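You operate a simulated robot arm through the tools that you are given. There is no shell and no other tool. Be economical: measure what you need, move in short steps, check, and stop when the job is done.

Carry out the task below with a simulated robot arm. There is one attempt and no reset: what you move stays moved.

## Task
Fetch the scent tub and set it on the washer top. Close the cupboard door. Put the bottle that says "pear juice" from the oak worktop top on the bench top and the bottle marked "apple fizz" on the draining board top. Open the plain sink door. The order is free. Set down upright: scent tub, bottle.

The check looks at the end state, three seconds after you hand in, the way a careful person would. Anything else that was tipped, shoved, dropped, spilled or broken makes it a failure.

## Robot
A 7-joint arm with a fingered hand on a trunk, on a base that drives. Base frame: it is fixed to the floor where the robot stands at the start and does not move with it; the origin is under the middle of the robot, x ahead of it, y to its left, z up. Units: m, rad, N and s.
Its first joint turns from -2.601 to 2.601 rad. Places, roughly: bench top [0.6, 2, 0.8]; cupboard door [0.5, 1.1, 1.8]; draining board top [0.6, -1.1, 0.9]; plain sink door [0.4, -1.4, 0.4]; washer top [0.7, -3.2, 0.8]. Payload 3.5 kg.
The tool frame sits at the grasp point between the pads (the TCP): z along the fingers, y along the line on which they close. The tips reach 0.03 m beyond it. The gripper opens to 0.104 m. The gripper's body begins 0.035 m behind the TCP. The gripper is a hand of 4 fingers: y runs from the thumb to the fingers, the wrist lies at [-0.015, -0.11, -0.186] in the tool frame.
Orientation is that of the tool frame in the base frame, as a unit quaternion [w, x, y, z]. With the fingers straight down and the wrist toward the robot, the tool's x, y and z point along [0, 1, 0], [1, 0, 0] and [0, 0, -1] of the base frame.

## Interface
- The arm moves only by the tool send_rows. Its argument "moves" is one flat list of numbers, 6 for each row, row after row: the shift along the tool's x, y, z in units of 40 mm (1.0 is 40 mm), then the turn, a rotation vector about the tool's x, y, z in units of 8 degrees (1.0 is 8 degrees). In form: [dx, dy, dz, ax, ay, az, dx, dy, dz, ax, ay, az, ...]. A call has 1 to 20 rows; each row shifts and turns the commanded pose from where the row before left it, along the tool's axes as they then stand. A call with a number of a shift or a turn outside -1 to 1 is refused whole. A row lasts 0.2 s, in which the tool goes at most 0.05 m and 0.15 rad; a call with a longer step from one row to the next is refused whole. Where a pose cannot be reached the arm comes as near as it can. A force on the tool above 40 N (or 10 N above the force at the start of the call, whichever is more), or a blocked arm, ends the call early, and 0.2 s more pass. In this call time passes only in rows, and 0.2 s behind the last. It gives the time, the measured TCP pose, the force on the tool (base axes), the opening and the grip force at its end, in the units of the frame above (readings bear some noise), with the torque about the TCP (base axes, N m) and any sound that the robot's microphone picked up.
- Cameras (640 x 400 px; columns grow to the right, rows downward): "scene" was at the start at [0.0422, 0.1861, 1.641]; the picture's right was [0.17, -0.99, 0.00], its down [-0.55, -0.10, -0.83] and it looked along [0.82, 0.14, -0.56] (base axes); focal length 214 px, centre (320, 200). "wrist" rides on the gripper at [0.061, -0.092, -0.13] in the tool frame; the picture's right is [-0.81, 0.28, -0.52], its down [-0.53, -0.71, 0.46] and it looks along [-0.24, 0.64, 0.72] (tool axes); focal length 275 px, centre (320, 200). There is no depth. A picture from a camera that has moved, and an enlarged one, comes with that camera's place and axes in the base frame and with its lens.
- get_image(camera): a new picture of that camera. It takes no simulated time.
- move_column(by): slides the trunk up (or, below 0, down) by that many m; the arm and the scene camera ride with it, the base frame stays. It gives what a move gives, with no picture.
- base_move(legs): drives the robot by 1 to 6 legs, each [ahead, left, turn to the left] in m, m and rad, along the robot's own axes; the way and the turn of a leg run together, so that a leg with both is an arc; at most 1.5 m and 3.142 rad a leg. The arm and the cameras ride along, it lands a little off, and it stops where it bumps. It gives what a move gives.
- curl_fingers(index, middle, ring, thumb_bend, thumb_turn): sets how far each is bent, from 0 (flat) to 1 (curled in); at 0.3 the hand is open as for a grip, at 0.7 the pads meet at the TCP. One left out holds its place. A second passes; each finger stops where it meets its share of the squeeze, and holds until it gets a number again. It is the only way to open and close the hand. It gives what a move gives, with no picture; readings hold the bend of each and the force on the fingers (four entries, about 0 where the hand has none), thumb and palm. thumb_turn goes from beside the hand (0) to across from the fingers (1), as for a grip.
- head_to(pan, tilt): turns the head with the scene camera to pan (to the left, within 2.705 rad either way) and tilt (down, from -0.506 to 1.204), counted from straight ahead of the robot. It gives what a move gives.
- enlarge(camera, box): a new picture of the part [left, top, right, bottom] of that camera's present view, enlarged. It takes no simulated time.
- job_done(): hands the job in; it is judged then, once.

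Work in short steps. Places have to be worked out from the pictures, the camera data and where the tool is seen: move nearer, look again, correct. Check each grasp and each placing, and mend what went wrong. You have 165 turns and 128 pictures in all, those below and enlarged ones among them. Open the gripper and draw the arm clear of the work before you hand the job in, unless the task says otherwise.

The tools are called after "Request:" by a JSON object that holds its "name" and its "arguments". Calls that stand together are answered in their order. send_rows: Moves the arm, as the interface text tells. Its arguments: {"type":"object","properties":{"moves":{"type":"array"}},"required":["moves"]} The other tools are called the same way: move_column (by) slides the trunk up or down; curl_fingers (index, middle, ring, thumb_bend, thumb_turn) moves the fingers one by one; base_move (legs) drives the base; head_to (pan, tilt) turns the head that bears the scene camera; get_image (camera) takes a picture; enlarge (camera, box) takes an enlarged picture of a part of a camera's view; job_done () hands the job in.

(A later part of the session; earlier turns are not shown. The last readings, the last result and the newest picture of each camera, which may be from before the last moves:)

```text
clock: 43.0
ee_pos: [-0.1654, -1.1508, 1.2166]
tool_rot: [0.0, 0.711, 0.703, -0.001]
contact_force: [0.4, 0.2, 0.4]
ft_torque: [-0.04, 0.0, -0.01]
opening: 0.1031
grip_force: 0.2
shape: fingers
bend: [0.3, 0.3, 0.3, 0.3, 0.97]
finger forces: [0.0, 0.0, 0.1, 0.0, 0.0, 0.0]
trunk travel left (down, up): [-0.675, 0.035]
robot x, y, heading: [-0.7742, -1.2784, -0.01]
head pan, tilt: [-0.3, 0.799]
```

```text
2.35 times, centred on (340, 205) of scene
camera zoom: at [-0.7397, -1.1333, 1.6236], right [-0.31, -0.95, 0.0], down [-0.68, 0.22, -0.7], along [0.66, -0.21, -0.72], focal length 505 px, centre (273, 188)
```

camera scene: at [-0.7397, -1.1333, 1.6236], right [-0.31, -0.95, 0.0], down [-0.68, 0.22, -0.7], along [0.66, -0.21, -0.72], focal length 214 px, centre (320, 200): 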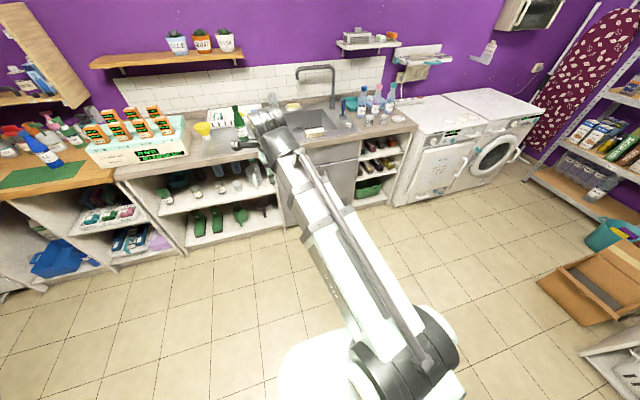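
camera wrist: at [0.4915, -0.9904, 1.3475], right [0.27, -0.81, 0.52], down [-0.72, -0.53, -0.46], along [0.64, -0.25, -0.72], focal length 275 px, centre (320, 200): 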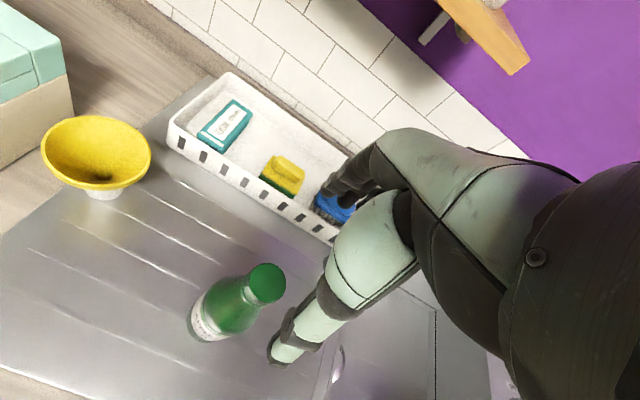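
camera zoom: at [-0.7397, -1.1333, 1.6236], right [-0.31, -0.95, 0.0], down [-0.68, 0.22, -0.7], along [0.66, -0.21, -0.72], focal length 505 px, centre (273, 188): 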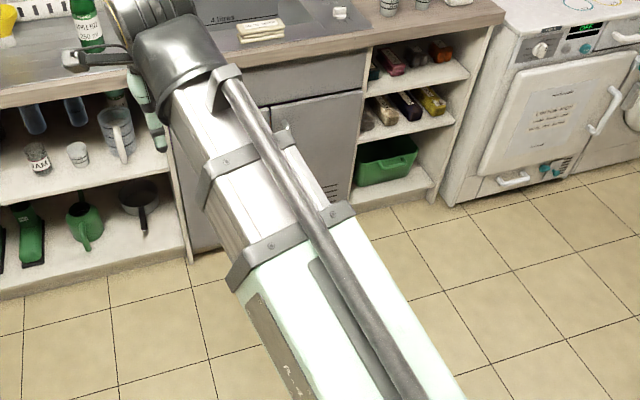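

The arm hides the doors. Move left for an oblique look.

Request:
{"name": "base_move", "arguments": {"legs": [[0, 0.6, 0]]}}

Request:
{"name": "head_to", "arguments": {"pan": -0.8, "tilt": 0.6}}

Request:
{"name": "get_image", "arguments": {"camera": "scene"}}

```text
clock: 46.4
ee_pos: [-0.1592, -0.5499, 1.2165]
tool_rot: [0.0, 0.712, 0.702, 0.0]
contact_force: [0.5, -0.7, -0.3]
ft_torque: [-0.02, 0.02, -0.02]
opening: 0.1027
grip_force: 0.1
shape: fingers
bend: [0.3, 0.3, 0.3, 0.3, 0.97]
finger forces: [0.1, 0.0, 0.1, 0.0, 0.0, 0.0]
trunk travel left (down, up): [-0.675, 0.035]
robot x, y, heading: [-0.7651, -0.6848, -0.013]
head pan, tilt: [-0.3, 0.799]
```

```text
clock: 47.3
ee_pos: [-0.1572, -0.5508, 1.2163]
tool_rot: [0.0, 0.711, 0.703, 0.001]
contact_force: [0.2, 0.1, 0.0]
ft_torque: [0.0, -0.05, 0.0]
opening: 0.1027
grip_force: 0.2
shape: fingers
bend: [0.3, 0.3, 0.3, 0.3, 0.97]
finger forces: [0.0, 0.1, 0.1, 0.0, 0.1, 0.0]
trunk travel left (down, up): [-0.675, 0.035]
robot x, y, heading: [-0.769, -0.681, -0.011]
head pan, tilt: [-0.799, 0.6]
```

```text
87 pictures are left
camera scene: at [-0.7485, -0.5731, 1.6404], right [-0.72, -0.69, 0.0], down [-0.39, 0.41, -0.82], along [0.57, -0.6, -0.57], focal length 214 px, centre (320, 200)
```

scene: 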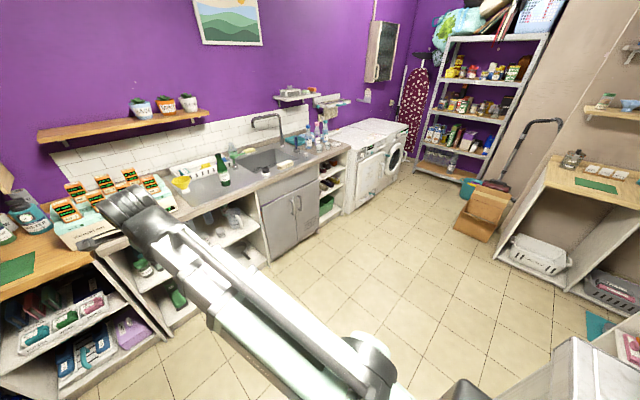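

Request:
{"name": "enlarge", "arguments": {"camera": "scene", "box": [220, 140, 340, 265]}}

Request:
{"name": "enlarge", "arguments": {"camera": "scene", "box": [270, 110, 350, 190]}}

Request:
{"name": "enlarge", "arguments": {"camera": "scene", "box": [410, 110, 540, 200]}}

Request:
{"name": "enlarge", "arguments": {"camera": "scene", "box": [540, 80, 640, 230]}}

```text
3.20 times, centred on (280, 202) of scene
camera zoom: at [-0.7485, -0.5731, 1.6404], right [-0.72, -0.69, 0.0], down [-0.39, 0.41, -0.82], along [0.57, -0.6, -0.57], focal length 686 px, centre (448, 192)
```

zoom: 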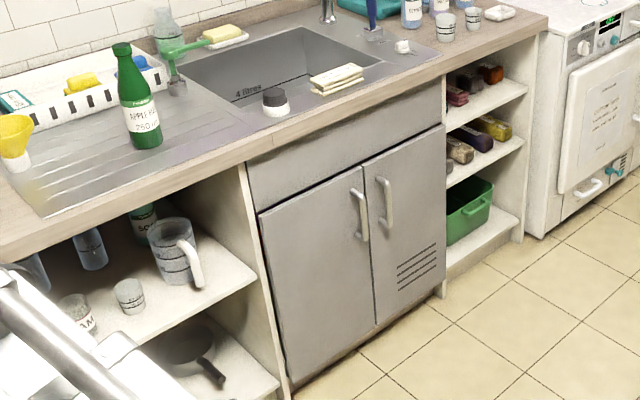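

```text
5.00 times, centred on (310, 150) of scene
camera zoom: at [-0.7485, -0.5731, 1.6404], right [-0.72, -0.69, 0.0], down [-0.39, 0.41, -0.82], along [0.57, -0.6, -0.57], focal length 1072 px, centre (370, 450)
```

zoom: 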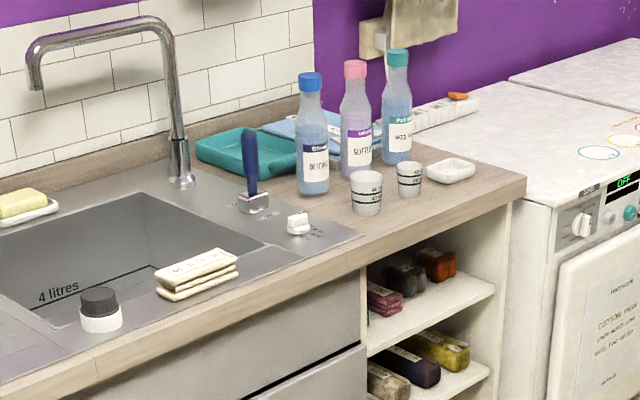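

```text
4.44 times, centred on (475, 155) of scene
camera zoom: at [-0.7485, -0.5731, 1.6404], right [-0.72, -0.69, 0.0], down [-0.39, 0.41, -0.82], along [0.57, -0.6, -0.57], focal length 953 px, centre (-369, 400)
```

zoom: 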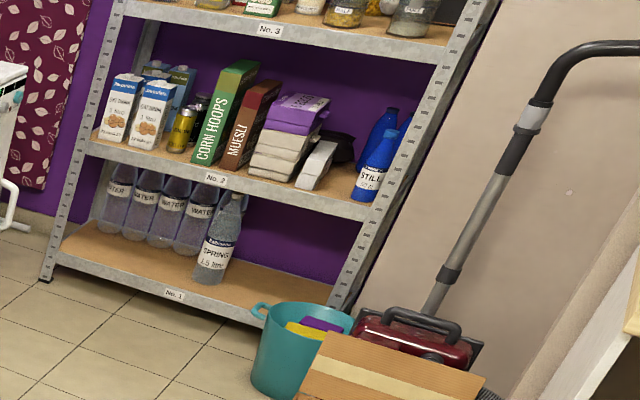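

```text
2.67 times, centred on (590, 155) of scene
camera zoom: at [-0.7485, -0.5731, 1.6404], right [-0.72, -0.69, 0.0], down [-0.39, 0.41, -0.82], along [0.57, -0.6, -0.57], focal length 572 px, centre (-400, 320)
```

zoom: 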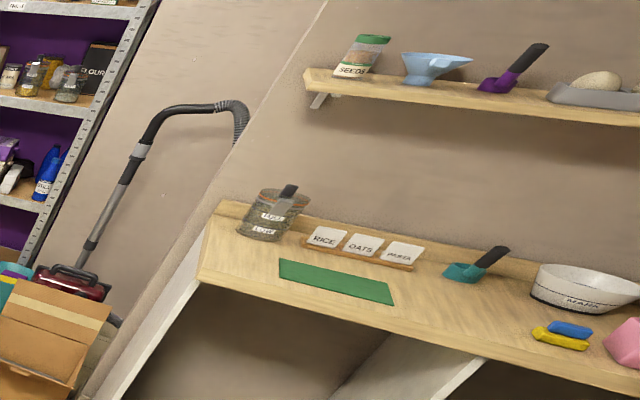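

The plain door is the left one (the right has vents): handle a vertical bar around (0.42, −1.46, 0.5–0.62), hinge at left (y≈−1.21). I turn the hand to point forward with fingers closing sideways, in free space.

Request:
{"name": "send_rows", "arguments": {"moves": [0, 0, 0, -0.618, -0.618, -0.618, 0, 0, 0, -0.618, -0.618, -0.618, 0, 0, 0, -0.618, -0.618, -0.618, 0, 0, 0, -0.618, -0.618, -0.618, 0, 0, 0, -0.618, -0.618, -0.618, 0, 0, 0, -0.618, -0.618, -0.618, 0, 0, 0, -0.618, -0.618, -0.618]}}

Request:
{"name": "send_rows", "arguments": {"moves": [0, 0, 0, -0.618, -0.618, -0.618, 0, 0, 0, -0.618, -0.618, -0.618, 0, 0, 0, -0.618, -0.618, -0.618, 0, 0, 0, -0.618, -0.618, -0.618, 0, 0, 0, -0.618, -0.618, -0.618, 0, 0, 0, -0.618, -0.618, -0.618, 0, 0, 0, -0.618, -0.618, -0.618]}}

Request:
{"name": "move_column", "arguments": {"by": -0.6}}

```text
clock: 48.9
ee_pos: [-0.1522, -0.5495, 1.2189]
tool_rot: [0.408, 0.413, 0.814, -0.002]
contact_force: [0.1, -0.4, 0.4]
ft_torque: [0.01, -0.01, -0.01]
opening: 0.1032
grip_force: 0.1
shape: fingers
bend: [0.3, 0.3, 0.3, 0.3, 0.97]
finger forces: [0.0, 0.1, 0.0, 0.0, 0.0, 0.0]
out of reach, approached as far as the arm can: row 7
trunk travel left (down, up): [-0.675, 0.035]
robot x, y, heading: [-0.7653, -0.6805, -0.013]
head pan, tilt: [-0.799, 0.6]
```

```text
clock: 50.5
ee_pos: [-0.1212, -0.541, 1.2266]
tool_rot: [0.707, 0.006, 0.708, -0.004]
contact_force: [-0.3, -0.9, 0.3]
ft_torque: [0.03, 0.02, -0.01]
opening: 0.1028
grip_force: 0.0
shape: fingers
bend: [0.3, 0.3, 0.3, 0.3, 0.97]
finger forces: [0.0, 0.0, 0.0, 0.1, 0.1, 0.1]
out of reach, approached as far as the arm can: row 1, 2, 3, 4
trunk travel left (down, up): [-0.675, 0.035]
robot x, y, heading: [-0.7685, -0.6792, -0.014]
head pan, tilt: [-0.799, 0.6]
```

```text
refused: -0.6 is not a number from -0.4 to 0.4
```

Orientation is right (fingers ahead, x down). Lower the trunk and drive to face the doors.

Request:
{"name": "move_column", "arguments": {"by": -0.4}}

Request:
{"name": "move_column", "arguments": {"by": -0.22}}

Request:
{"name": "base_move", "arguments": {"legs": [[0, -0.92, 0], [0.25, 0, 0.013]]}}

Request:
{"name": "head_to", "arguments": {"pan": 0.1, "tilt": 0.4}}

Request:
{"name": "get_image", "arguments": {"camera": "scene"}}

Request:
{"name": "get_image", "arguments": {"camera": "wrist"}}

```text
clock: 54.3
ee_pos: [-0.1198, -0.5392, 0.8269]
tool_rot: [0.707, 0.006, 0.707, -0.005]
contact_force: [-0.2, -0.4, 0.5]
ft_torque: [-0.02, -0.01, 0.0]
opening: 0.1026
grip_force: 0.0
shape: fingers
bend: [0.3, 0.3, 0.3, 0.3, 0.97]
finger forces: [0.0, 0.1, 0.0, 0.1, 0.0, 0.0]
trunk travel left (down, up): [-0.275, 0.435]
robot x, y, heading: [-0.7671, -0.6785, -0.011]
head pan, tilt: [-0.799, 0.6]
```

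```text
clock: 56.6
ee_pos: [-0.1213, -0.5397, 0.6077]
tool_rot: [0.706, 0.005, 0.708, -0.005]
contact_force: [0.3, -0.4, -0.5]
ft_torque: [-0.04, 0.0, -0.04]
opening: 0.103
grip_force: 0.0
shape: fingers
bend: [0.3, 0.3, 0.3, 0.3, 0.97]
finger forces: [0.0, 0.0, 0.0, 0.1, 0.0, 0.0]
trunk travel left (down, up): [-0.055, 0.655]
robot x, y, heading: [-0.7696, -0.6797, -0.013]
head pan, tilt: [-0.799, 0.6]
```

```text
clock: 62.9
ee_pos: [0.1188, -1.4399, 0.606]
tool_rot: [0.706, -0.003, 0.708, 0.004]
contact_force: [-0.1, -0.4, -0.3]
ft_torque: [-0.01, 0.01, 0.02]
opening: 0.1029
grip_force: 0.0
shape: fingers
bend: [0.3, 0.3, 0.3, 0.3, 0.97]
finger forces: [0.0, 0.0, 0.1, 0.1, 0.0, 0.1]
trunk travel left (down, up): [-0.055, 0.655]
robot x, y, heading: [-0.5192, -1.5949, 0.011]
head pan, tilt: [-0.799, 0.6]
```

```text
clock: 64.1
ee_pos: [0.1212, -1.4411, 0.607]
tool_rot: [0.707, -0.002, 0.707, 0.004]
contact_force: [0.5, 0.0, -0.2]
ft_torque: [0.0, 0.0, -0.01]
opening: 0.1031
grip_force: 0.1
shape: fingers
bend: [0.3, 0.3, 0.3, 0.3, 0.97]
finger forces: [0.1, 0.0, 0.1, 0.0, 0.0, 0.1]
trunk travel left (down, up): [-0.055, 0.655]
robot x, y, heading: [-0.5191, -1.5917, 0.015]
head pan, tilt: [0.099, 0.4]
```

```text
82 pictures are left
camera scene: at [-0.4762, -1.4145, 1.0387], right [0.11, -0.99, 0.0], down [-0.39, -0.04, -0.92], along [0.92, 0.1, -0.39], focal length 214 px, centre (320, 200)
```

scene: 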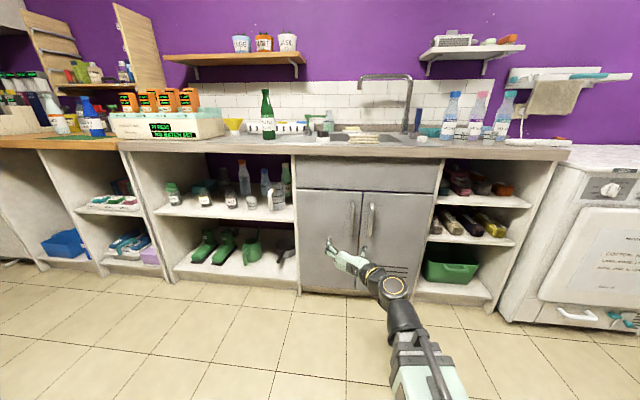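

```text
81 pictures are left
camera wrist: at [-0.01, -1.5327, 0.5461], right [-0.52, 0.27, 0.81], down [0.46, -0.71, 0.53], along [0.72, 0.65, 0.24], focal length 275 px, centre (320, 200)
```

wrist: 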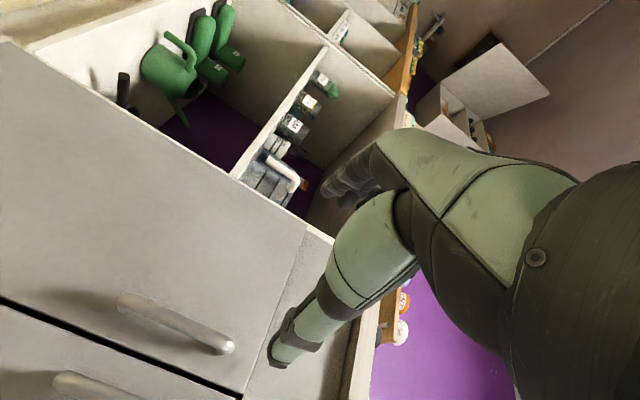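

Handle triangulates to x≈0.43, y≈−1.462, z 0.50–0.64. Drive ahead 0.19 m and align the TCP to y −1.462, z 0.575.

Request:
{"name": "base_move", "arguments": {"legs": [[0.19, 0, 0]]}}

Request:
{"name": "send_rows", "arguments": {"moves": [0.4, -0.3, 0, 0, 0, 0, 0.4, -0.3, 0, 0, 0, 0]}}

Request:
{"name": "get_image", "arguments": {"camera": "wrist"}}

```text
clock: 65.6
ee_pos: [0.3105, -1.4382, 0.6072]
tool_rot: [0.706, -0.002, 0.708, 0.003]
contact_force: [0.0, -0.3, 0.0]
ft_torque: [0.0, 0.0, -0.01]
opening: 0.103
grip_force: 0.0
shape: fingers
bend: [0.3, 0.3, 0.3, 0.3, 0.97]
finger forces: [0.1, 0.0, 0.1, 0.1, 0.1, 0.1]
trunk travel left (down, up): [-0.055, 0.655]
robot x, y, heading: [-0.3335, -1.5943, 0.009]
head pan, tilt: [0.099, 0.4]
```

```text
clock: 66.2
ee_pos: [0.3115, -1.4623, 0.5782]
tool_rot: [0.703, -0.002, 0.712, 0.002]
contact_force: [-0.9, 0.8, 0.0]
ft_torque: [0.01, 0.01, 0.02]
opening: 0.1027
grip_force: 0.1
shape: fingers
bend: [0.3, 0.3, 0.3, 0.3, 0.97]
finger forces: [0.1, 0.1, 0.1, 0.1, 0.0, 0.0]
out of reach, approached as far as the arm can: row 2
trunk travel left (down, up): [-0.055, 0.655]
robot x, y, heading: [-0.3295, -1.5925, 0.009]
head pan, tilt: [0.099, 0.4]
```

```text
80 pictures are left
camera wrist: at [0.1797, -1.5547, 0.5191], right [-0.51, 0.27, 0.82], down [0.47, -0.71, 0.53], along [0.72, 0.65, 0.24], focal length 275 px, centre (320, 200)
```

wrist: 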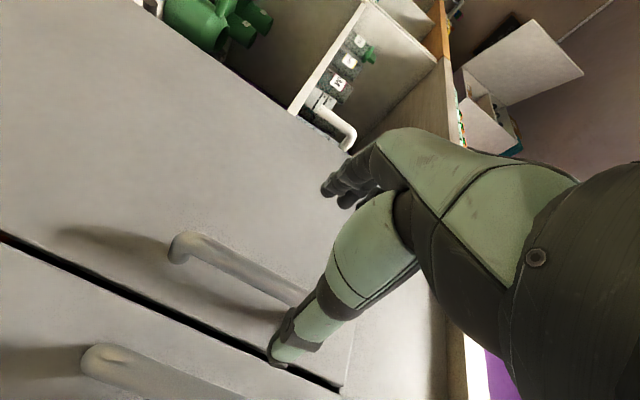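

Aligned. Drive forward 0.095 m to bring the bar between the fingers.

Request:
{"name": "base_move", "arguments": {"legs": [[0.095, 0, 0]]}}

Request:
{"name": "get_image", "arguments": {"camera": "wrist"}}

Request:
{"name": "enlarge", "arguments": {"camera": "scene", "box": [280, 160, 440, 340]}}

```text
clock: 67.4
ee_pos: [0.4059, -1.4614, 0.5786]
tool_rot: [0.703, -0.003, 0.711, 0.003]
contact_force: [0.2, 0.5, 0.4]
ft_torque: [0.02, -0.01, 0.0]
opening: 0.1027
grip_force: 0.0
shape: fingers
bend: [0.3, 0.3, 0.3, 0.3, 0.97]
finger forces: [0.0, 0.0, 0.1, 0.0, 0.0, 0.0]
trunk travel left (down, up): [-0.055, 0.655]
robot x, y, heading: [-0.2386, -1.5914, 0.01]
head pan, tilt: [0.099, 0.4]
```

```text
79 pictures are left
camera wrist: at [0.2754, -1.5539, 0.5191], right [-0.51, 0.27, 0.82], down [0.47, -0.71, 0.53], along [0.72, 0.65, 0.24], focal length 275 px, centre (320, 200)
```

wrist: 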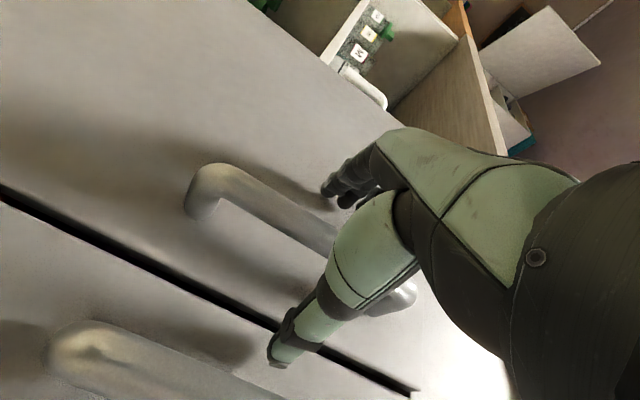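

```text
2.22 times, centred on (360, 250) of scene
camera zoom: at [-0.1898, -1.4116, 1.0387], right [0.11, -0.99, 0.0], down [-0.39, -0.04, -0.92], along [0.92, 0.1, -0.39], focal length 477 px, centre (231, 89)
```

zoom: 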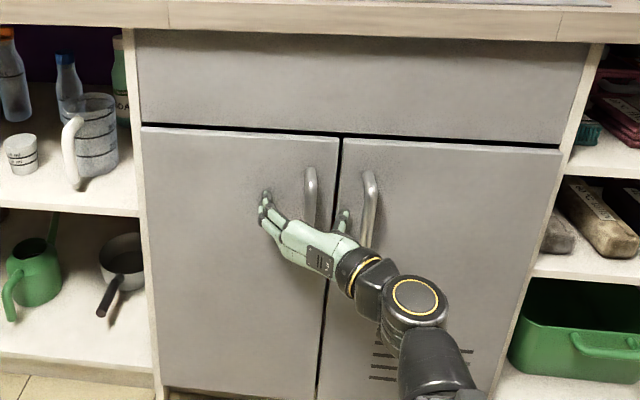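

Bar sits between fingers and thumb. Close.

Request:
{"name": "curl_fingers", "arguments": {"index": 0.75, "middle": 0.75, "ring": 0.75, "thumb_bend": 0.75}}

Request:
{"name": "get_image", "arguments": {"camera": "wrist"}}

```text
clock: 68.4
ee_pos: [0.407, -1.4619, 0.5785]
tool_rot: [0.703, -0.001, 0.711, 0.002]
contact_force: [0.9, -5.4, 1.4]
ft_torque: [-0.04, 0.01, 0.01]
opening: 0.0
grip_force: 2.5
shape: fingers
bend: [0.74, 0.75, 0.75, 0.71, 0.97]
finger forces: [0.0, 0.1, 0.7, 0.0, 4.7, 0.0]
trunk travel left (down, up): [-0.055, 0.655]
robot x, y, heading: [-0.2382, -1.592, 0.01]
head pan, tilt: [0.099, 0.4]
```

```text
77 pictures are left
camera wrist: at [0.2754, -1.5542, 0.5192], right [-0.51, 0.27, 0.82], down [0.47, -0.71, 0.53], along [0.72, 0.65, 0.24], focal length 275 px, centre (320, 200)
```

wrist: 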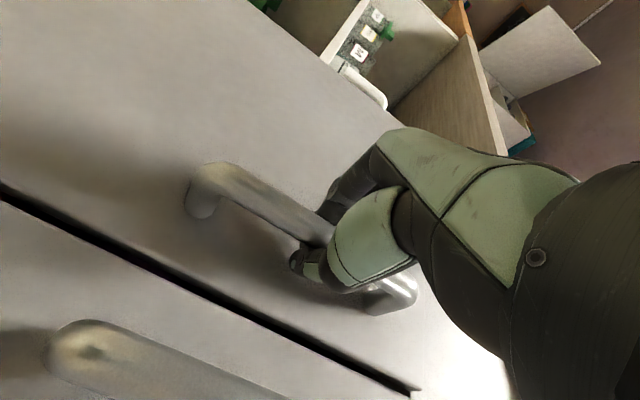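

Fingers closed short of the bar. Open, advance 20 mm, close again.

Request:
{"name": "curl_fingers", "arguments": {"index": 0.35, "middle": 0.35, "ring": 0.35, "thumb_bend": 0.35}}

Request:
{"name": "send_rows", "arguments": {"moves": [0, 0, 0.3, 0, 0, 0, 0, 0, 0.3, 0, 0, 0]}}

Request:
{"name": "curl_fingers", "arguments": {"index": 0.75, "middle": 0.75, "ring": 0.75, "thumb_bend": 0.75}}

Request:
{"name": "get_image", "arguments": {"camera": "wrist"}}

```text
clock: 69.4
ee_pos: [0.4063, -1.4619, 0.5789]
tool_rot: [0.703, -0.002, 0.712, 0.002]
contact_force: [-0.5, 0.0, -0.7]
ft_torque: [-0.01, 0.01, 0.0]
opening: 0.0902
grip_force: 0.1
shape: fingers
bend: [0.35, 0.35, 0.35, 0.35, 0.97]
finger forces: [0.0, 0.0, 0.0, 0.1, 0.0, 0.0]
trunk travel left (down, up): [-0.055, 0.655]
robot x, y, heading: [-0.2336, -1.5943, 0.004]
head pan, tilt: [0.099, 0.4]
```

```text
clock: 69.8
ee_pos: [0.4124, -1.4582, 0.5788]
tool_rot: [0.702, -0.005, 0.712, 0.006]
contact_force: [-20.6, -2.6, -0.2]
ft_torque: [0.05, -0.23, 0.76]
opening: 0.0926
grip_force: 10.6
shape: fingers
bend: [0.35, 0.34, 0.35, 0.33, 0.97]
finger forces: [0.0, 18.8, 0.1, 0.0, 2.1, 0.1]
trunk travel left (down, up): [-0.055, 0.655]
robot x, y, heading: [-0.2367, -1.5944, 0.011]
head pan, tilt: [0.099, 0.4]
stopped in row 2: the force on the tool passed its limit (the readings are from after the stop); the commanded pose is now the measured one
```

```text
clock: 70.3
ee_pos: [0.4088, -1.4582, 0.578]
tool_rot: [0.702, -0.007, 0.713, 0.008]
contact_force: [-27.1, -5.9, -0.7]
ft_torque: [-0.11, 0.15, -0.95]
opening: 0.0392
grip_force: 13.2
shape: fingers
bend: [0.58, 0.43, 0.75, 0.57, 0.97]
finger forces: [0.1, 3.4, 0.0, 0.0, 23.8, 0.0]
trunk travel left (down, up): [-0.055, 0.655]
robot x, y, heading: [-0.2388, -1.5946, 0.014]
head pan, tilt: [0.099, 0.4]
stopped: the force on the tool passed its limit (the readings are from after the stop); the commanded pose is now the measured one
```

```text
76 pictures are left
camera wrist: at [0.2786, -1.5523, 0.5195], right [-0.51, 0.26, 0.82], down [0.48, -0.7, 0.53], along [0.71, 0.66, 0.23], focal length 275 px, centre (320, 200)
```

wrist: 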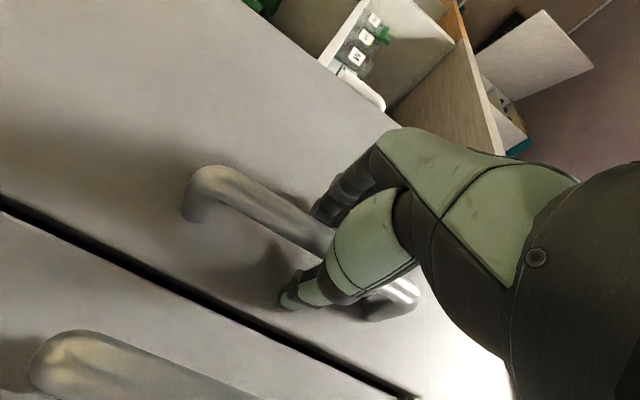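

The middle fingertip touches the door, so earlier depth was probably right and the fingers had wrapped behind the bar. Back off 6 mm, close, and try a gentle pull.

Request:
{"name": "curl_fingers", "arguments": {"index": 0.4, "middle": 0.4, "ring": 0.4, "thumb_bend": 0.4}}

Request:
{"name": "send_rows", "arguments": {"moves": [0, -0.1, -0.05, 0, 0, 0]}}

Request:
{"name": "curl_fingers", "arguments": {"index": 0.85, "middle": 0.85, "ring": 0.85, "thumb_bend": 0.85}}

Request:
{"name": "send_rows", "arguments": {"moves": [0, 0, -0.4, 0, 0, 0, 0, 0.05, -0.5, 0, 0, 0]}}

Request:
{"name": "get_image", "arguments": {"camera": "wrist"}}

```text
clock: 70.9
ee_pos: [0.4089, -1.4549, 0.5789]
tool_rot: [0.702, -0.009, 0.712, 0.01]
contact_force: [-0.8, 0.8, 0.3]
ft_torque: [0.01, 0.02, -0.01]
opening: 0.0771
grip_force: 0.1
shape: fingers
bend: [0.4, 0.4, 0.4, 0.41, 0.98]
finger forces: [0.0, 0.0, 0.1, 0.1, 0.4, 0.0]
trunk travel left (down, up): [-0.055, 0.655]
robot x, y, heading: [-0.2361, -1.5947, 0.011]
head pan, tilt: [0.099, 0.4]
stopped: the force on the tool passed its limit (the readings are from after the stop); the commanded pose is now the measured one
```

```text
clock: 71.3
ee_pos: [0.4081, -1.4597, 0.5778]
tool_rot: [0.701, -0.008, 0.713, 0.01]
contact_force: [0.4, -0.1, -0.5]
ft_torque: [-0.02, 0.02, -0.01]
opening: 0.0775
grip_force: 0.1
shape: fingers
bend: [0.4, 0.4, 0.4, 0.4, 0.98]
finger forces: [0.0, 0.0, 0.1, 0.0, 0.0, 0.0]
trunk travel left (down, up): [-0.055, 0.655]
robot x, y, heading: [-0.2406, -1.595, 0.008]
head pan, tilt: [0.099, 0.4]
```

```text
clock: 72.3
ee_pos: [0.4081, -1.4593, 0.5778]
tool_rot: [0.701, -0.009, 0.713, 0.01]
contact_force: [2.0, -4.5, 1.5]
ft_torque: [-0.3, 0.54, 0.03]
opening: 0.0
grip_force: 23.0
shape: fingers
bend: [0.8, 0.82, 0.8, 0.79, 0.97]
finger forces: [0.0, 8.2, 8.3, 0.1, 29.4, 0.0]
trunk travel left (down, up): [-0.055, 0.655]
robot x, y, heading: [-0.2357, -1.5925, 0.013]
head pan, tilt: [0.099, 0.4]
```

```text
clock: 72.9
ee_pos: [0.403, -1.4585, 0.5779]
tool_rot: [0.701, -0.009, 0.713, 0.008]
contact_force: [-1.1, -11.0, -9.2]
ft_torque: [-0.21, 0.5, 0.11]
opening: 0.0001
grip_force: 24.3
shape: fingers
bend: [0.82, 0.83, 0.82, 0.81, 0.96]
finger forces: [0.1, 5.8, 8.9, 0.0, 34.2, 0.1]
out of reach, approached as far as the arm can: row 1, 2
trunk travel left (down, up): [-0.055, 0.655]
robot x, y, heading: [-0.2394, -1.593, 0.012]
head pan, tilt: [0.099, 0.4]
```

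```text
75 pictures are left
camera wrist: at [0.273, -1.5534, 0.52], right [-0.51, 0.26, 0.82], down [0.48, -0.7, 0.52], along [0.71, 0.66, 0.23], focal length 275 px, centre (320, 200)
```

wrist: 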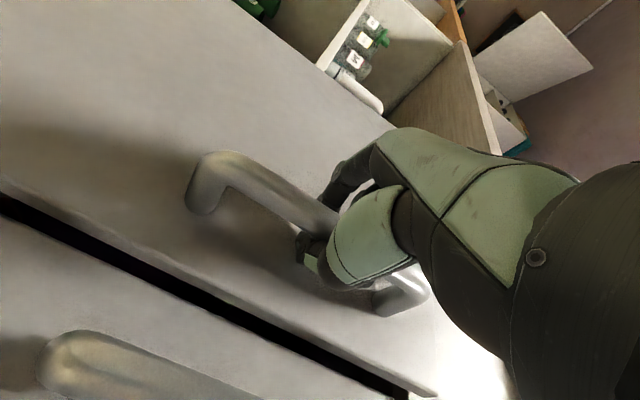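

The fingers are hooked and the gap grew; the arm itself is at its near limit, so I pull with the base.

Request:
{"name": "base_move", "arguments": {"legs": [[-0.06, 0.006, 0], [-0.06, 0.02, 0]]}}

Request:
{"name": "get_image", "arguments": {"camera": "wrist"}}

Request:
{"name": "enlarge", "arguments": {"camera": "scene", "box": [280, 160, 440, 340]}}

```text
clock: 74.4
ee_pos: [0.3156, -1.4354, 0.5795]
tool_rot: [0.701, -0.013, 0.713, 0.014]
contact_force: [14.7, 23.0, -1.4]
ft_torque: [-0.49, 0.33, -0.53]
opening: 0.0
grip_force: 13.0
shape: fingers
bend: [0.83, 0.84, 0.84, 0.81, 0.97]
finger forces: [0.0, 12.3, 14.3, 0.0, 0.1, 0.0]
trunk travel left (down, up): [-0.055, 0.655]
robot x, y, heading: [-0.3257, -1.575, 0.016]
head pan, tilt: [0.099, 0.4]
stopped in leg 2: the force on the tool passed its limit (the readings are from after the stop); the commanded pose is now the measured one
```

```text
74 pictures are left
camera wrist: at [0.1866, -1.5321, 0.5205], right [-0.51, 0.26, 0.82], down [0.49, -0.7, 0.52], along [0.7, 0.67, 0.23], focal length 275 px, centre (320, 200)
```

wrist: 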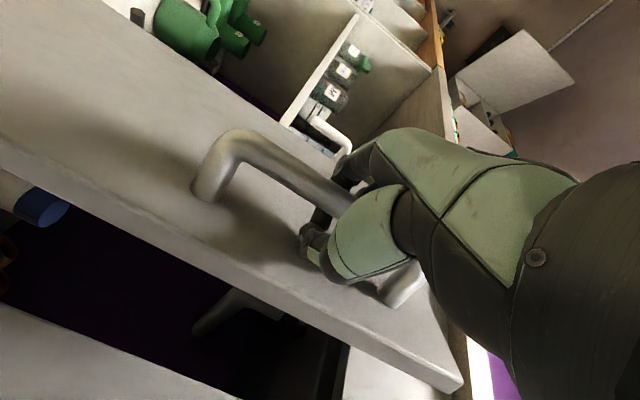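

```text
2.22 times, centred on (360, 250) of scene
camera zoom: at [-0.2804, -1.394, 1.0385], right [0.11, -0.99, 0.0], down [-0.39, -0.04, -0.92], along [0.92, 0.1, -0.39], focal length 477 px, centre (231, 89)
```

zoom: 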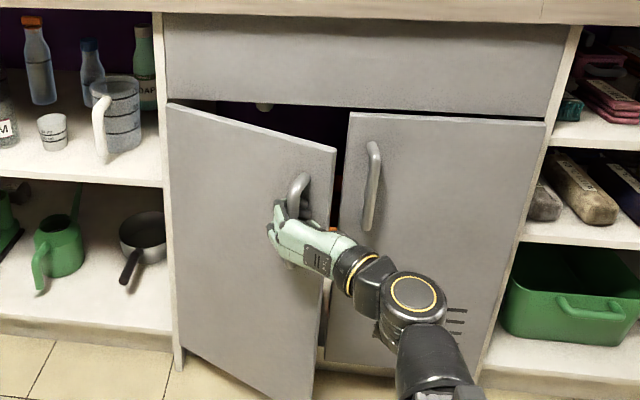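

Door is about 22° open. Continue along the arc.

Request:
{"name": "base_move", "arguments": {"legs": [[-0.035, 0.018, 0], [-0.033, 0.022, 0]]}}

Request:
{"name": "get_image", "arguments": {"camera": "wrist"}}

```text
clock: 75.2
ee_pos: [0.2993, -1.4224, 0.5786]
tool_rot: [0.701, -0.015, 0.712, 0.016]
contact_force: [17.4, 21.9, -0.7]
ft_torque: [-0.48, 0.37, -0.51]
opening: 0.0
grip_force: 13.4
shape: fingers
bend: [0.83, 0.84, 0.84, 0.81, 0.97]
finger forces: [0.0, 12.3, 14.9, 0.1, 0.0, 0.0]
trunk travel left (down, up): [-0.055, 0.655]
robot x, y, heading: [-0.344, -1.5621, 0.019]
head pan, tilt: [0.099, 0.4]
stopped in leg 1: the force on the tool passed its limit (the readings are from after the stop); the commanded pose is now the measured one
```

```text
72 pictures are left
camera wrist: at [0.1717, -1.5202, 0.5206], right [-0.51, 0.25, 0.82], down [0.5, -0.69, 0.52], along [0.7, 0.68, 0.23], focal length 275 px, centre (320, 200)
```

wrist: 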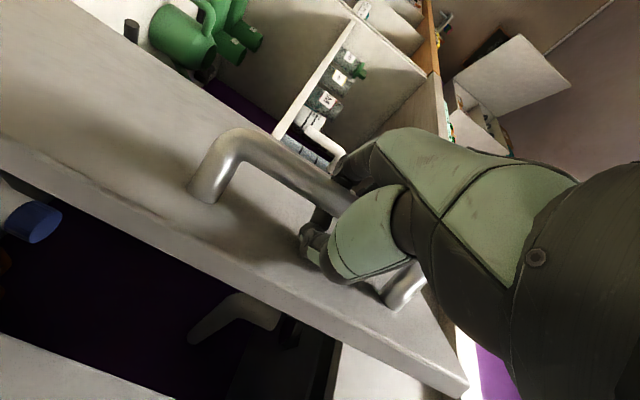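

Force limit reached; release, then push the door from its inner side. Open the hand and back out.

Request:
{"name": "curl_fingers", "arguments": {"index": 0.3, "middle": 0.3, "ring": 0.3, "thumb_bend": 0.3}}

Request:
{"name": "base_move", "arguments": {"legs": [[-0.13, 0, 0], [0, -0.13, -0.019]]}}

Request:
{"name": "curl_fingers", "arguments": {"index": 0.55, "middle": 0.55, "ring": 0.55, "thumb_bend": 0.6}}

Request:
{"name": "enlarge", "arguments": {"camera": "scene", "box": [260, 130, 440, 330]}}

Request:
{"name": "get_image", "arguments": {"camera": "wrist"}}

```text
clock: 76.2
ee_pos: [0.2983, -1.4255, 0.5796]
tool_rot: [0.701, -0.013, 0.712, 0.015]
contact_force: [0.2, 0.8, -0.1]
ft_torque: [-0.02, 0.04, 0.02]
opening: 0.1028
grip_force: 0.0
shape: fingers
bend: [0.3, 0.3, 0.3, 0.3, 0.97]
finger forces: [0.0, 0.1, 0.1, 0.0, 0.0, 0.0]
trunk travel left (down, up): [-0.055, 0.655]
robot x, y, heading: [-0.3438, -1.5685, 0.017]
head pan, tilt: [0.099, 0.4]
```

```text
clock: 78.4
ee_pos: [0.1722, -1.5712, 0.5799]
tool_rot: [0.702, -0.006, 0.712, 0.008]
contact_force: [0.0, -1.0, -0.1]
ft_torque: [0.04, 0.02, 0.0]
opening: 0.1026
grip_force: 0.0
shape: fingers
bend: [0.3, 0.3, 0.3, 0.3, 0.97]
finger forces: [0.0, 0.0, 0.0, 0.0, 0.2, 0.0]
trunk travel left (down, up): [-0.055, 0.655]
robot x, y, heading: [-0.4717, -1.6981, -0.005]
head pan, tilt: [0.099, 0.4]
```

```text
clock: 79.4
ee_pos: [0.1712, -1.5715, 0.5804]
tool_rot: [0.701, -0.006, 0.713, 0.007]
contact_force: [0.7, -0.5, 0.3]
ft_torque: [0.0, -0.02, -0.03]
opening: 0.0328
grip_force: 0.0
shape: fingers
bend: [0.55, 0.55, 0.55, 0.6, 0.97]
finger forces: [0.1, 0.1, 0.0, 0.0, 0.0, 0.0]
trunk travel left (down, up): [-0.055, 0.655]
robot x, y, heading: [-0.4717, -1.6964, -0.007]
head pan, tilt: [0.099, 0.4]
```

```text
2.00 times, centred on (350, 230) of scene
camera zoom: at [-0.4243, -1.5188, 1.0387], right [0.09, -1.0, 0.0], down [-0.39, -0.04, -0.92], along [0.92, 0.09, -0.39], focal length 429 px, centre (260, 140)
```

zoom: 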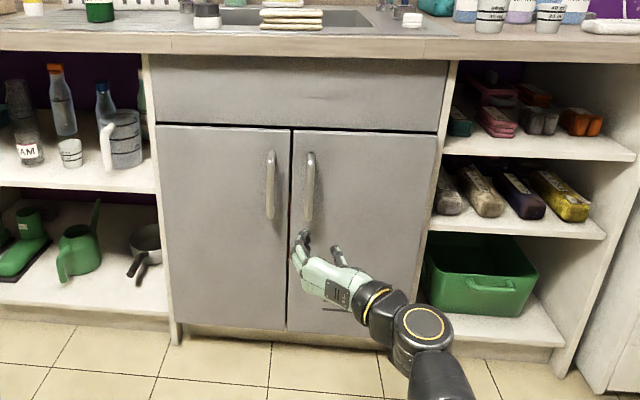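

```text
70 pictures are left
camera wrist: at [0.0413, -1.6651, 0.521], right [-0.51, 0.26, 0.82], down [0.48, -0.7, 0.52], along [0.72, 0.66, 0.23], focal length 275 px, centre (320, 200)
```

wrist: 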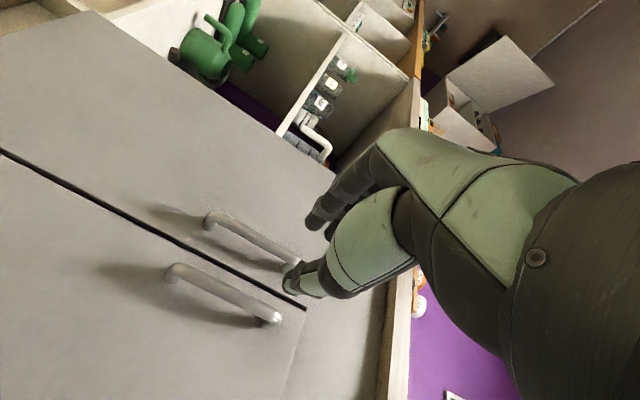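

The door swung shut: it's sprung. I'll grip the bar again and this time swing the whole robot on an arc about the hinge so the hand stays rigid with the door, opening far so it stays. First realign.

Request:
{"name": "curl_fingers", "arguments": {"index": 0.32, "middle": 0.32, "ring": 0.32, "thumb_bend": 0.32}}

Request:
{"name": "base_move", "arguments": {"legs": [[0.135, 0.11, 0.007]]}}

Request:
{"name": "get_image", "arguments": {"camera": "wrist"}}

```text
clock: 80.4
ee_pos: [0.1721, -1.5717, 0.5798]
tool_rot: [0.701, -0.006, 0.713, 0.008]
contact_force: [0.0, 0.8, -0.5]
ft_torque: [0.02, 0.01, 0.02]
opening: 0.0979
grip_force: 0.0
shape: fingers
bend: [0.32, 0.32, 0.32, 0.32, 0.97]
finger forces: [0.1, 0.0, 0.0, 0.1, 0.1, 0.1]
trunk travel left (down, up): [-0.055, 0.655]
robot x, y, heading: [-0.4722, -1.6961, -0.009]
head pan, tilt: [0.099, 0.4]
```

```text
clock: 81.8
ee_pos: [0.3055, -1.457, 0.5787]
tool_rot: [0.702, -0.008, 0.712, 0.009]
contact_force: [0.3, -0.3, 0.2]
ft_torque: [-0.01, 0.0, 0.03]
opening: 0.0977
grip_force: 0.1
shape: fingers
bend: [0.32, 0.32, 0.32, 0.32, 0.97]
finger forces: [0.0, 0.1, 0.1, 0.0, 0.0, 0.0]
trunk travel left (down, up): [-0.055, 0.655]
robot x, y, heading: [-0.3359, -1.5872, 0.001]
head pan, tilt: [0.099, 0.4]
```

```text
69 pictures are left
camera wrist: at [0.1756, -1.5512, 0.521], right [-0.51, 0.26, 0.82], down [0.48, -0.7, 0.52], along [0.71, 0.66, 0.23], focal length 275 px, centre (320, 200)
```

wrist: 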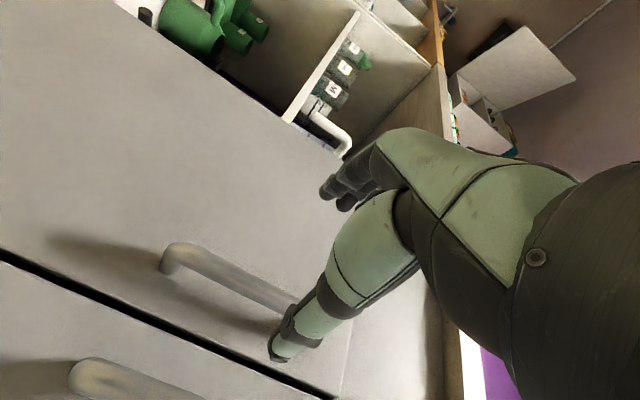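

Same pre-grasp as before. Forward 0.103 m and close hard behind the bar.

Request:
{"name": "base_move", "arguments": {"legs": [[0.103, 0, 0]]}}

Request:
{"name": "curl_fingers", "arguments": {"index": 0.9, "middle": 0.9, "ring": 0.9, "thumb_bend": 0.85}}

Request:
{"name": "base_move", "arguments": {"legs": [[-0.078, 0.13, -0.2]]}}

Request:
{"name": "get_image", "arguments": {"camera": "wrist"}}

```text
clock: 83.0
ee_pos: [0.4097, -1.4574, 0.5793]
tool_rot: [0.701, -0.009, 0.713, 0.009]
contact_force: [-0.9, -0.6, -0.2]
ft_torque: [-0.01, -0.03, -0.04]
opening: 0.0979
grip_force: 0.1
shape: fingers
bend: [0.32, 0.32, 0.32, 0.32, 0.97]
finger forces: [0.0, 0.1, 0.1, 0.0, 0.0, 0.0]
trunk travel left (down, up): [-0.055, 0.655]
robot x, y, heading: [-0.2379, -1.5901, 0.002]
head pan, tilt: [0.099, 0.4]
```

```text
clock: 84.0
ee_pos: [0.4096, -1.4593, 0.5806]
tool_rot: [0.702, -0.008, 0.712, 0.009]
contact_force: [2.0, -9.4, 4.6]
ft_torque: [-0.33, 0.35, -0.04]
opening: 0.0001
grip_force: 13.7
shape: fingers
bend: [0.78, 0.8, 0.78, 0.76, 0.97]
finger forces: [0.0, 7.5, 7.9, 0.1, 12.6, 0.1]
trunk travel left (down, up): [-0.055, 0.655]
robot x, y, heading: [-0.2364, -1.5876, -0.002]
head pan, tilt: [0.099, 0.4]
```

```text
clock: 85.4
ee_pos: [0.3573, -1.4499, 0.5802]
tool_rot: [0.698, 0.062, 0.711, -0.061]
contact_force: [4.6, 11.5, 1.8]
ft_torque: [-0.35, 0.19, -0.09]
opening: 0.0001
grip_force: 6.7
shape: fingers
bend: [0.82, 0.82, 0.79, 0.79, 0.97]
finger forces: [0.0, 3.6, 8.1, 0.0, 1.4, 0.1]
trunk travel left (down, up): [-0.055, 0.655]
robot x, y, heading: [-0.2965, -1.4509, -0.202]
head pan, tilt: [0.099, 0.4]
```

```text
68 pictures are left
camera wrist: at [0.2118, -1.518, 0.521], right [-0.45, 0.36, 0.82], down [0.33, -0.78, 0.52], along [0.83, 0.51, 0.23], focal length 275 px, centre (320, 200)
```

wrist: 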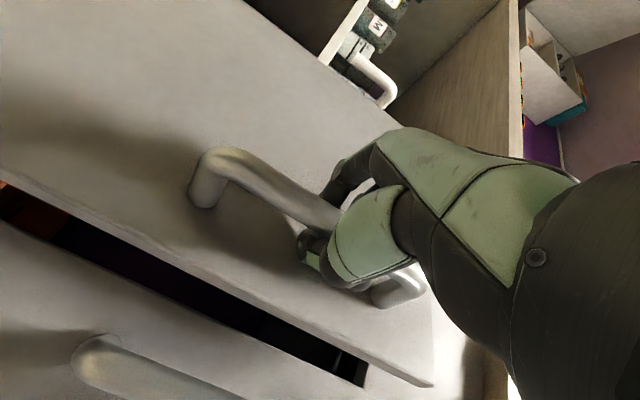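

The arc works. Continue two more steps.

Request:
{"name": "base_move", "arguments": {"legs": [[-0.078, 0.142, -0.2], [-0.078, 0.139, -0.2]]}}

Request:
{"name": "get_image", "arguments": {"camera": "wrist"}}

```text
clock: 87.8
ee_pos: [0.2725, -1.389, 0.5805]
tool_rot: [0.673, 0.203, 0.683, -0.199]
contact_force: [-19.2, -20.6, -0.5]
ft_torque: [0.15, 0.4, 0.14]
opening: 0.0
grip_force: 26.1
shape: fingers
bend: [0.83, 0.81, 0.79, 0.81, 0.97]
finger forces: [0.0, 5.9, 7.1, 0.0, 39.5, 0.1]
trunk travel left (down, up): [-0.055, 0.655]
robot x, y, heading: [-0.3327, -1.1317, -0.604]
head pan, tilt: [0.099, 0.4]
```

```text
67 pictures are left
camera wrist: at [0.1116, -1.395, 0.5212], right [-0.27, 0.5, 0.82], down [0.0, -0.85, 0.52], along [0.96, 0.14, 0.23], focal length 275 px, centre (320, 200)
```

wrist: 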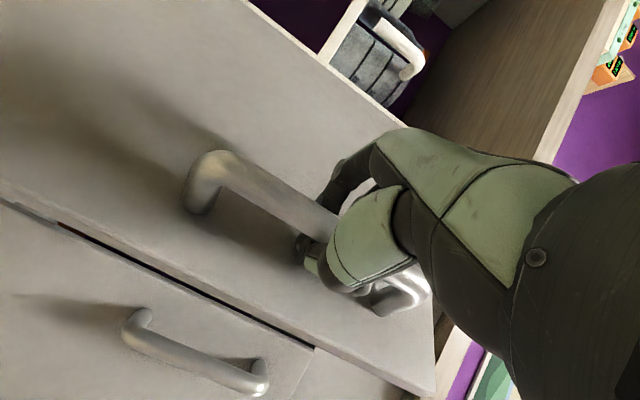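

Matches the hinge model well; force is mainly radial, so I shift slightly outward and continue.

Request:
{"name": "base_move", "arguments": {"legs": [[-0.079, 0.127, -0.2], [-0.078, 0.136, -0.2]]}}

Request:
{"name": "get_image", "arguments": {"camera": "wrist"}}

```text
clock: 90.2
ee_pos: [0.2055, -1.312, 0.5806]
tool_rot: [0.618, 0.335, 0.629, -0.33]
contact_force: [22.8, 8.7, -0.9]
ft_torque: [-0.14, 0.55, -0.27]
opening: 0.0003
grip_force: 10.2
shape: fingers
bend: [0.84, 0.82, 0.79, 0.81, 0.97]
finger forces: [0.0, 6.5, 13.8, 0.0, 0.0, 0.0]
trunk travel left (down, up): [-0.055, 0.655]
robot x, y, heading: [-0.2537, -0.8403, -1.006]
head pan, tilt: [0.099, 0.4]
```

```text
66 pictures are left
camera wrist: at [0.0547, -1.2552, 0.5209], right [-0.05, 0.57, 0.82], down [-0.33, -0.78, 0.53], along [0.94, -0.25, 0.23], focal length 275 px, centre (320, 200)
```

wrist: 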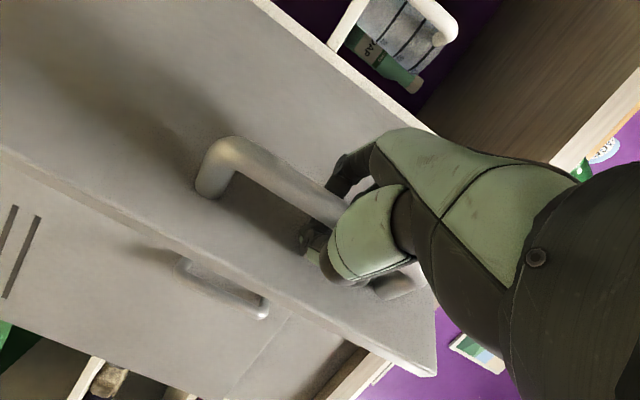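

About 57° open. Two more steps.

Request:
{"name": "base_move", "arguments": {"legs": [[-0.08, 0.145, -0.2], [-0.06, 0.103, -0.15]]}}

Request:
{"name": "get_image", "arguments": {"camera": "wrist"}}

```text
clock: 92.5
ee_pos: [0.188, -1.2172, 0.5802]
tool_rot: [0.552, 0.44, 0.56, -0.433]
contact_force: [7.5, 0.2, 0.5]
ft_torque: [0.12, 0.22, -0.06]
opening: 0.0002
grip_force: 5.0
shape: fingers
bend: [0.85, 0.82, 0.8, 0.81, 0.97]
finger forces: [0.0, 2.0, 7.3, 0.1, 1.1, 0.0]
trunk travel left (down, up): [-0.055, 0.655]
robot x, y, heading: [-0.0752, -0.6173, -1.359]
head pan, tilt: [0.099, 0.4]
```

```text
65 pictures are left
camera wrist: at [0.0666, -1.1119, 0.5211], right [0.15, 0.55, 0.82], down [-0.58, -0.62, 0.52], along [0.8, -0.55, 0.23], focal length 275 px, centre (320, 200)
```

wrist: 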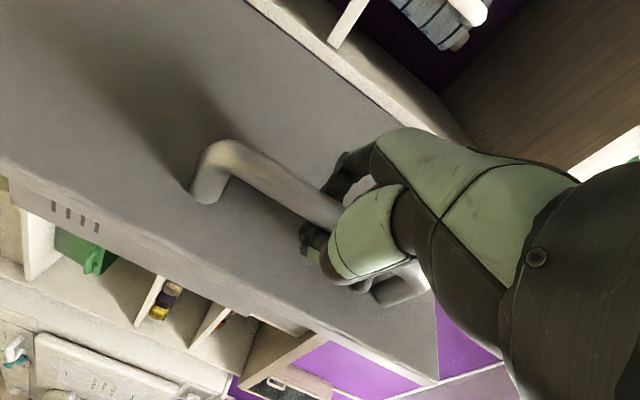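

About 76° open with no closing force. Open the hand and check it stays.

Request:
{"name": "curl_fingers", "arguments": {"index": 0.4, "middle": 0.4, "ring": 0.4, "thumb_bend": 0.4}}

Request:
{"name": "get_image", "arguments": {"camera": "wrist"}}

```text
clock: 93.5
ee_pos: [0.1881, -1.218, 0.5793]
tool_rot: [0.552, 0.441, 0.56, -0.433]
contact_force: [-0.2, 0.5, -0.3]
ft_torque: [0.02, 0.0, 0.01]
opening: 0.0775
grip_force: 0.1
shape: fingers
bend: [0.4, 0.4, 0.4, 0.4, 0.97]
finger forces: [0.1, 0.1, 0.0, 0.1, 0.1, 0.0]
trunk travel left (down, up): [-0.055, 0.655]
robot x, y, heading: [-0.0749, -0.6178, -1.352]
head pan, tilt: [0.099, 0.4]
```

```text
64 pictures are left
camera wrist: at [0.0665, -1.1119, 0.5211], right [0.15, 0.55, 0.82], down [-0.58, -0.62, 0.52], along [0.8, -0.55, 0.23], focal length 275 px, centre (320, 200)
```

wrist: 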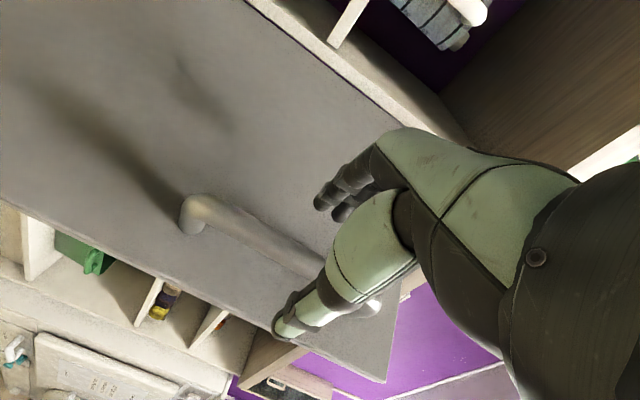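

The handle shifted slightly; I check over time whether the door is swinging shut.

Request:
{"name": "head_to", "arguments": {"pan": 0.1, "tilt": 0.6}}

Request:
{"name": "get_image", "arguments": {"camera": "wrist"}}

Request:
{"name": "get_image", "arguments": {"camera": "scene"}}

```text
clock: 94.2
ee_pos: [0.1869, -1.2173, 0.5803]
tool_rot: [0.552, 0.441, 0.561, -0.432]
contact_force: [0.0, -0.2, -0.4]
ft_torque: [-0.03, -0.01, -0.02]
opening: 0.0776
grip_force: 0.1
shape: fingers
bend: [0.4, 0.4, 0.4, 0.4, 0.97]
finger forces: [0.0, 0.0, 0.0, 0.1, 0.1, 0.0]
trunk travel left (down, up): [-0.055, 0.655]
robot x, y, heading: [-0.0775, -0.614, -1.361]
head pan, tilt: [0.099, 0.6]
```

```text
63 pictures are left
camera wrist: at [0.0665, -1.112, 0.5211], right [0.15, 0.55, 0.82], down [-0.58, -0.62, 0.52], along [0.8, -0.55, 0.23], focal length 275 px, centre (320, 200)
```

wrist: 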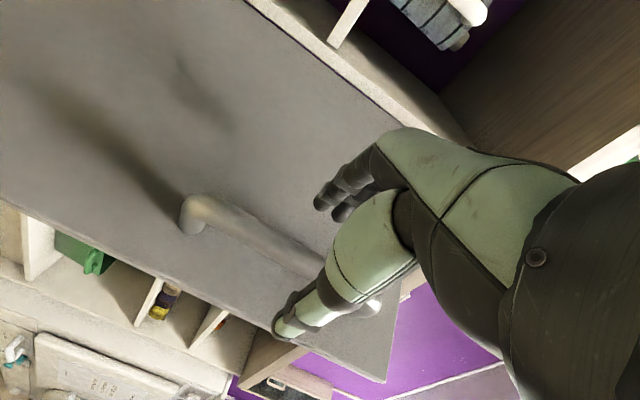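

```text
62 pictures are left
camera scene: at [0.1058, -0.6199, 1.0205], right [-0.95, -0.31, 0.0], down [-0.17, 0.54, -0.83], along [0.25, -0.79, -0.56], focal length 214 px, centre (320, 200)
```

scene: 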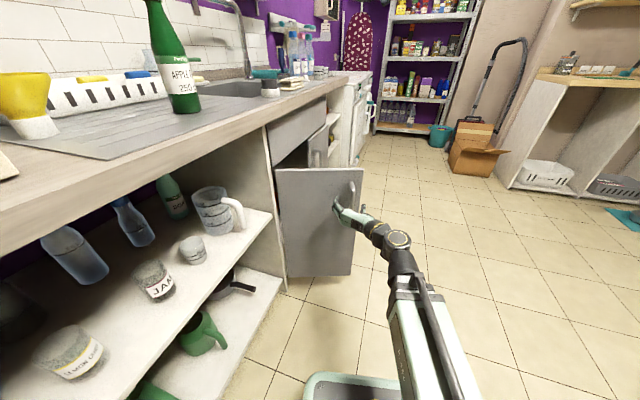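

Door stays at about 70°. Back straight out, slowly.

Request:
{"name": "base_move", "arguments": {"legs": [[-0.08, 0, 0], [-0.12, 0, 0]]}}

Request:
{"name": "get_image", "arguments": {"camera": "scene"}}

```text
clock: 96.1
ee_pos: [0.1462, -1.0232, 0.5805]
tool_rot: [0.552, 0.44, 0.561, -0.432]
contact_force: [0.5, -0.5, 0.3]
ft_torque: [0.03, 0.0, 0.03]
opening: 0.0772
grip_force: 0.1
shape: fingers
bend: [0.4, 0.4, 0.4, 0.4, 0.97]
finger forces: [0.0, 0.0, 0.1, 0.1, 0.0, 0.1]
trunk travel left (down, up): [-0.055, 0.655]
robot x, y, heading: [-0.1172, -0.4236, -1.358]
head pan, tilt: [0.099, 0.6]
```

```text
61 pictures are left
camera scene: at [0.0636, -0.4252, 1.0204], right [-0.95, -0.31, 0.0], down [-0.17, 0.54, -0.83], along [0.25, -0.79, -0.56], focal length 214 px, centre (320, 200)
```

scene: 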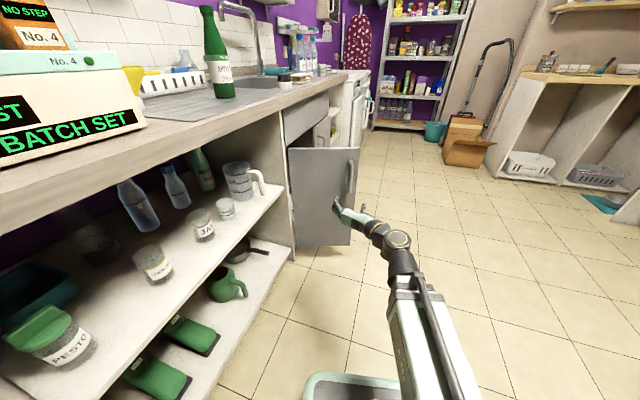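

Door stays open. Now drive clear to look inside that cupboard for the scent tub.

Request:
{"name": "base_move", "arguments": {"legs": [[-0.15, -0.69, 0], [0, 0, 1.358], [0, -1.15, 0]]}}

Request:
{"name": "head_to", "arguments": {"pan": 0.25, "tilt": 0.3}}

Request:
{"name": "get_image", "arguments": {"camera": "scene"}}

```text
clock: 108.8
ee_pos: [-0.1711, -1.4432, 0.5811]
tool_rot: [0.701, -0.013, 0.712, 0.014]
contact_force: [-0.1, 0.7, -0.1]
ft_torque: [-0.01, -0.02, -0.02]
opening: 0.0776
grip_force: 0.1
shape: fingers
bend: [0.4, 0.4, 0.4, 0.4, 0.97]
finger forces: [0.1, 0.0, 0.0, 0.0, 0.0, 0.0]
trunk travel left (down, up): [-0.055, 0.655]
robot x, y, heading: [-0.8108, -1.5801, 0.009]
head pan, tilt: [0.099, 0.6]
```

```text
clock: 109.6
ee_pos: [-0.1716, -1.4425, 0.5801]
tool_rot: [0.702, -0.013, 0.712, 0.013]
contact_force: [-0.4, 0.1, 0.0]
ft_torque: [0.02, 0.01, -0.03]
opening: 0.0775
grip_force: 0.1
shape: fingers
bend: [0.4, 0.4, 0.4, 0.4, 0.97]
finger forces: [0.0, 0.1, 0.0, 0.0, 0.1, 0.0]
trunk travel left (down, up): [-0.055, 0.655]
robot x, y, heading: [-0.8179, -1.584, 0.015]
head pan, tilt: [0.25, 0.3]
```

```text
60 pictures are left
camera scene: at [-0.7708, -1.3883, 1.0479], right [0.26, -0.97, 0.0], down [-0.29, -0.08, -0.96], along [0.92, 0.25, -0.3], focal length 214 px, centre (320, 200)
```

scene: 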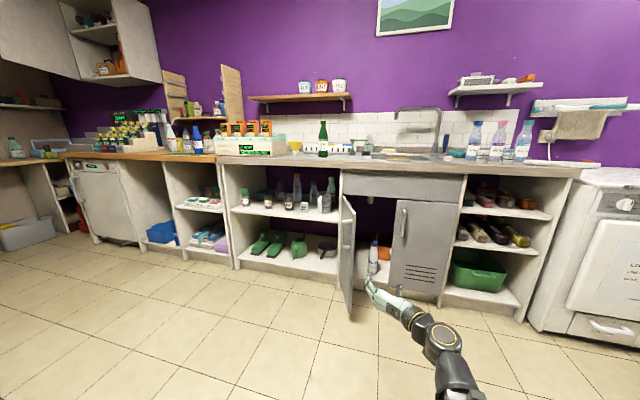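

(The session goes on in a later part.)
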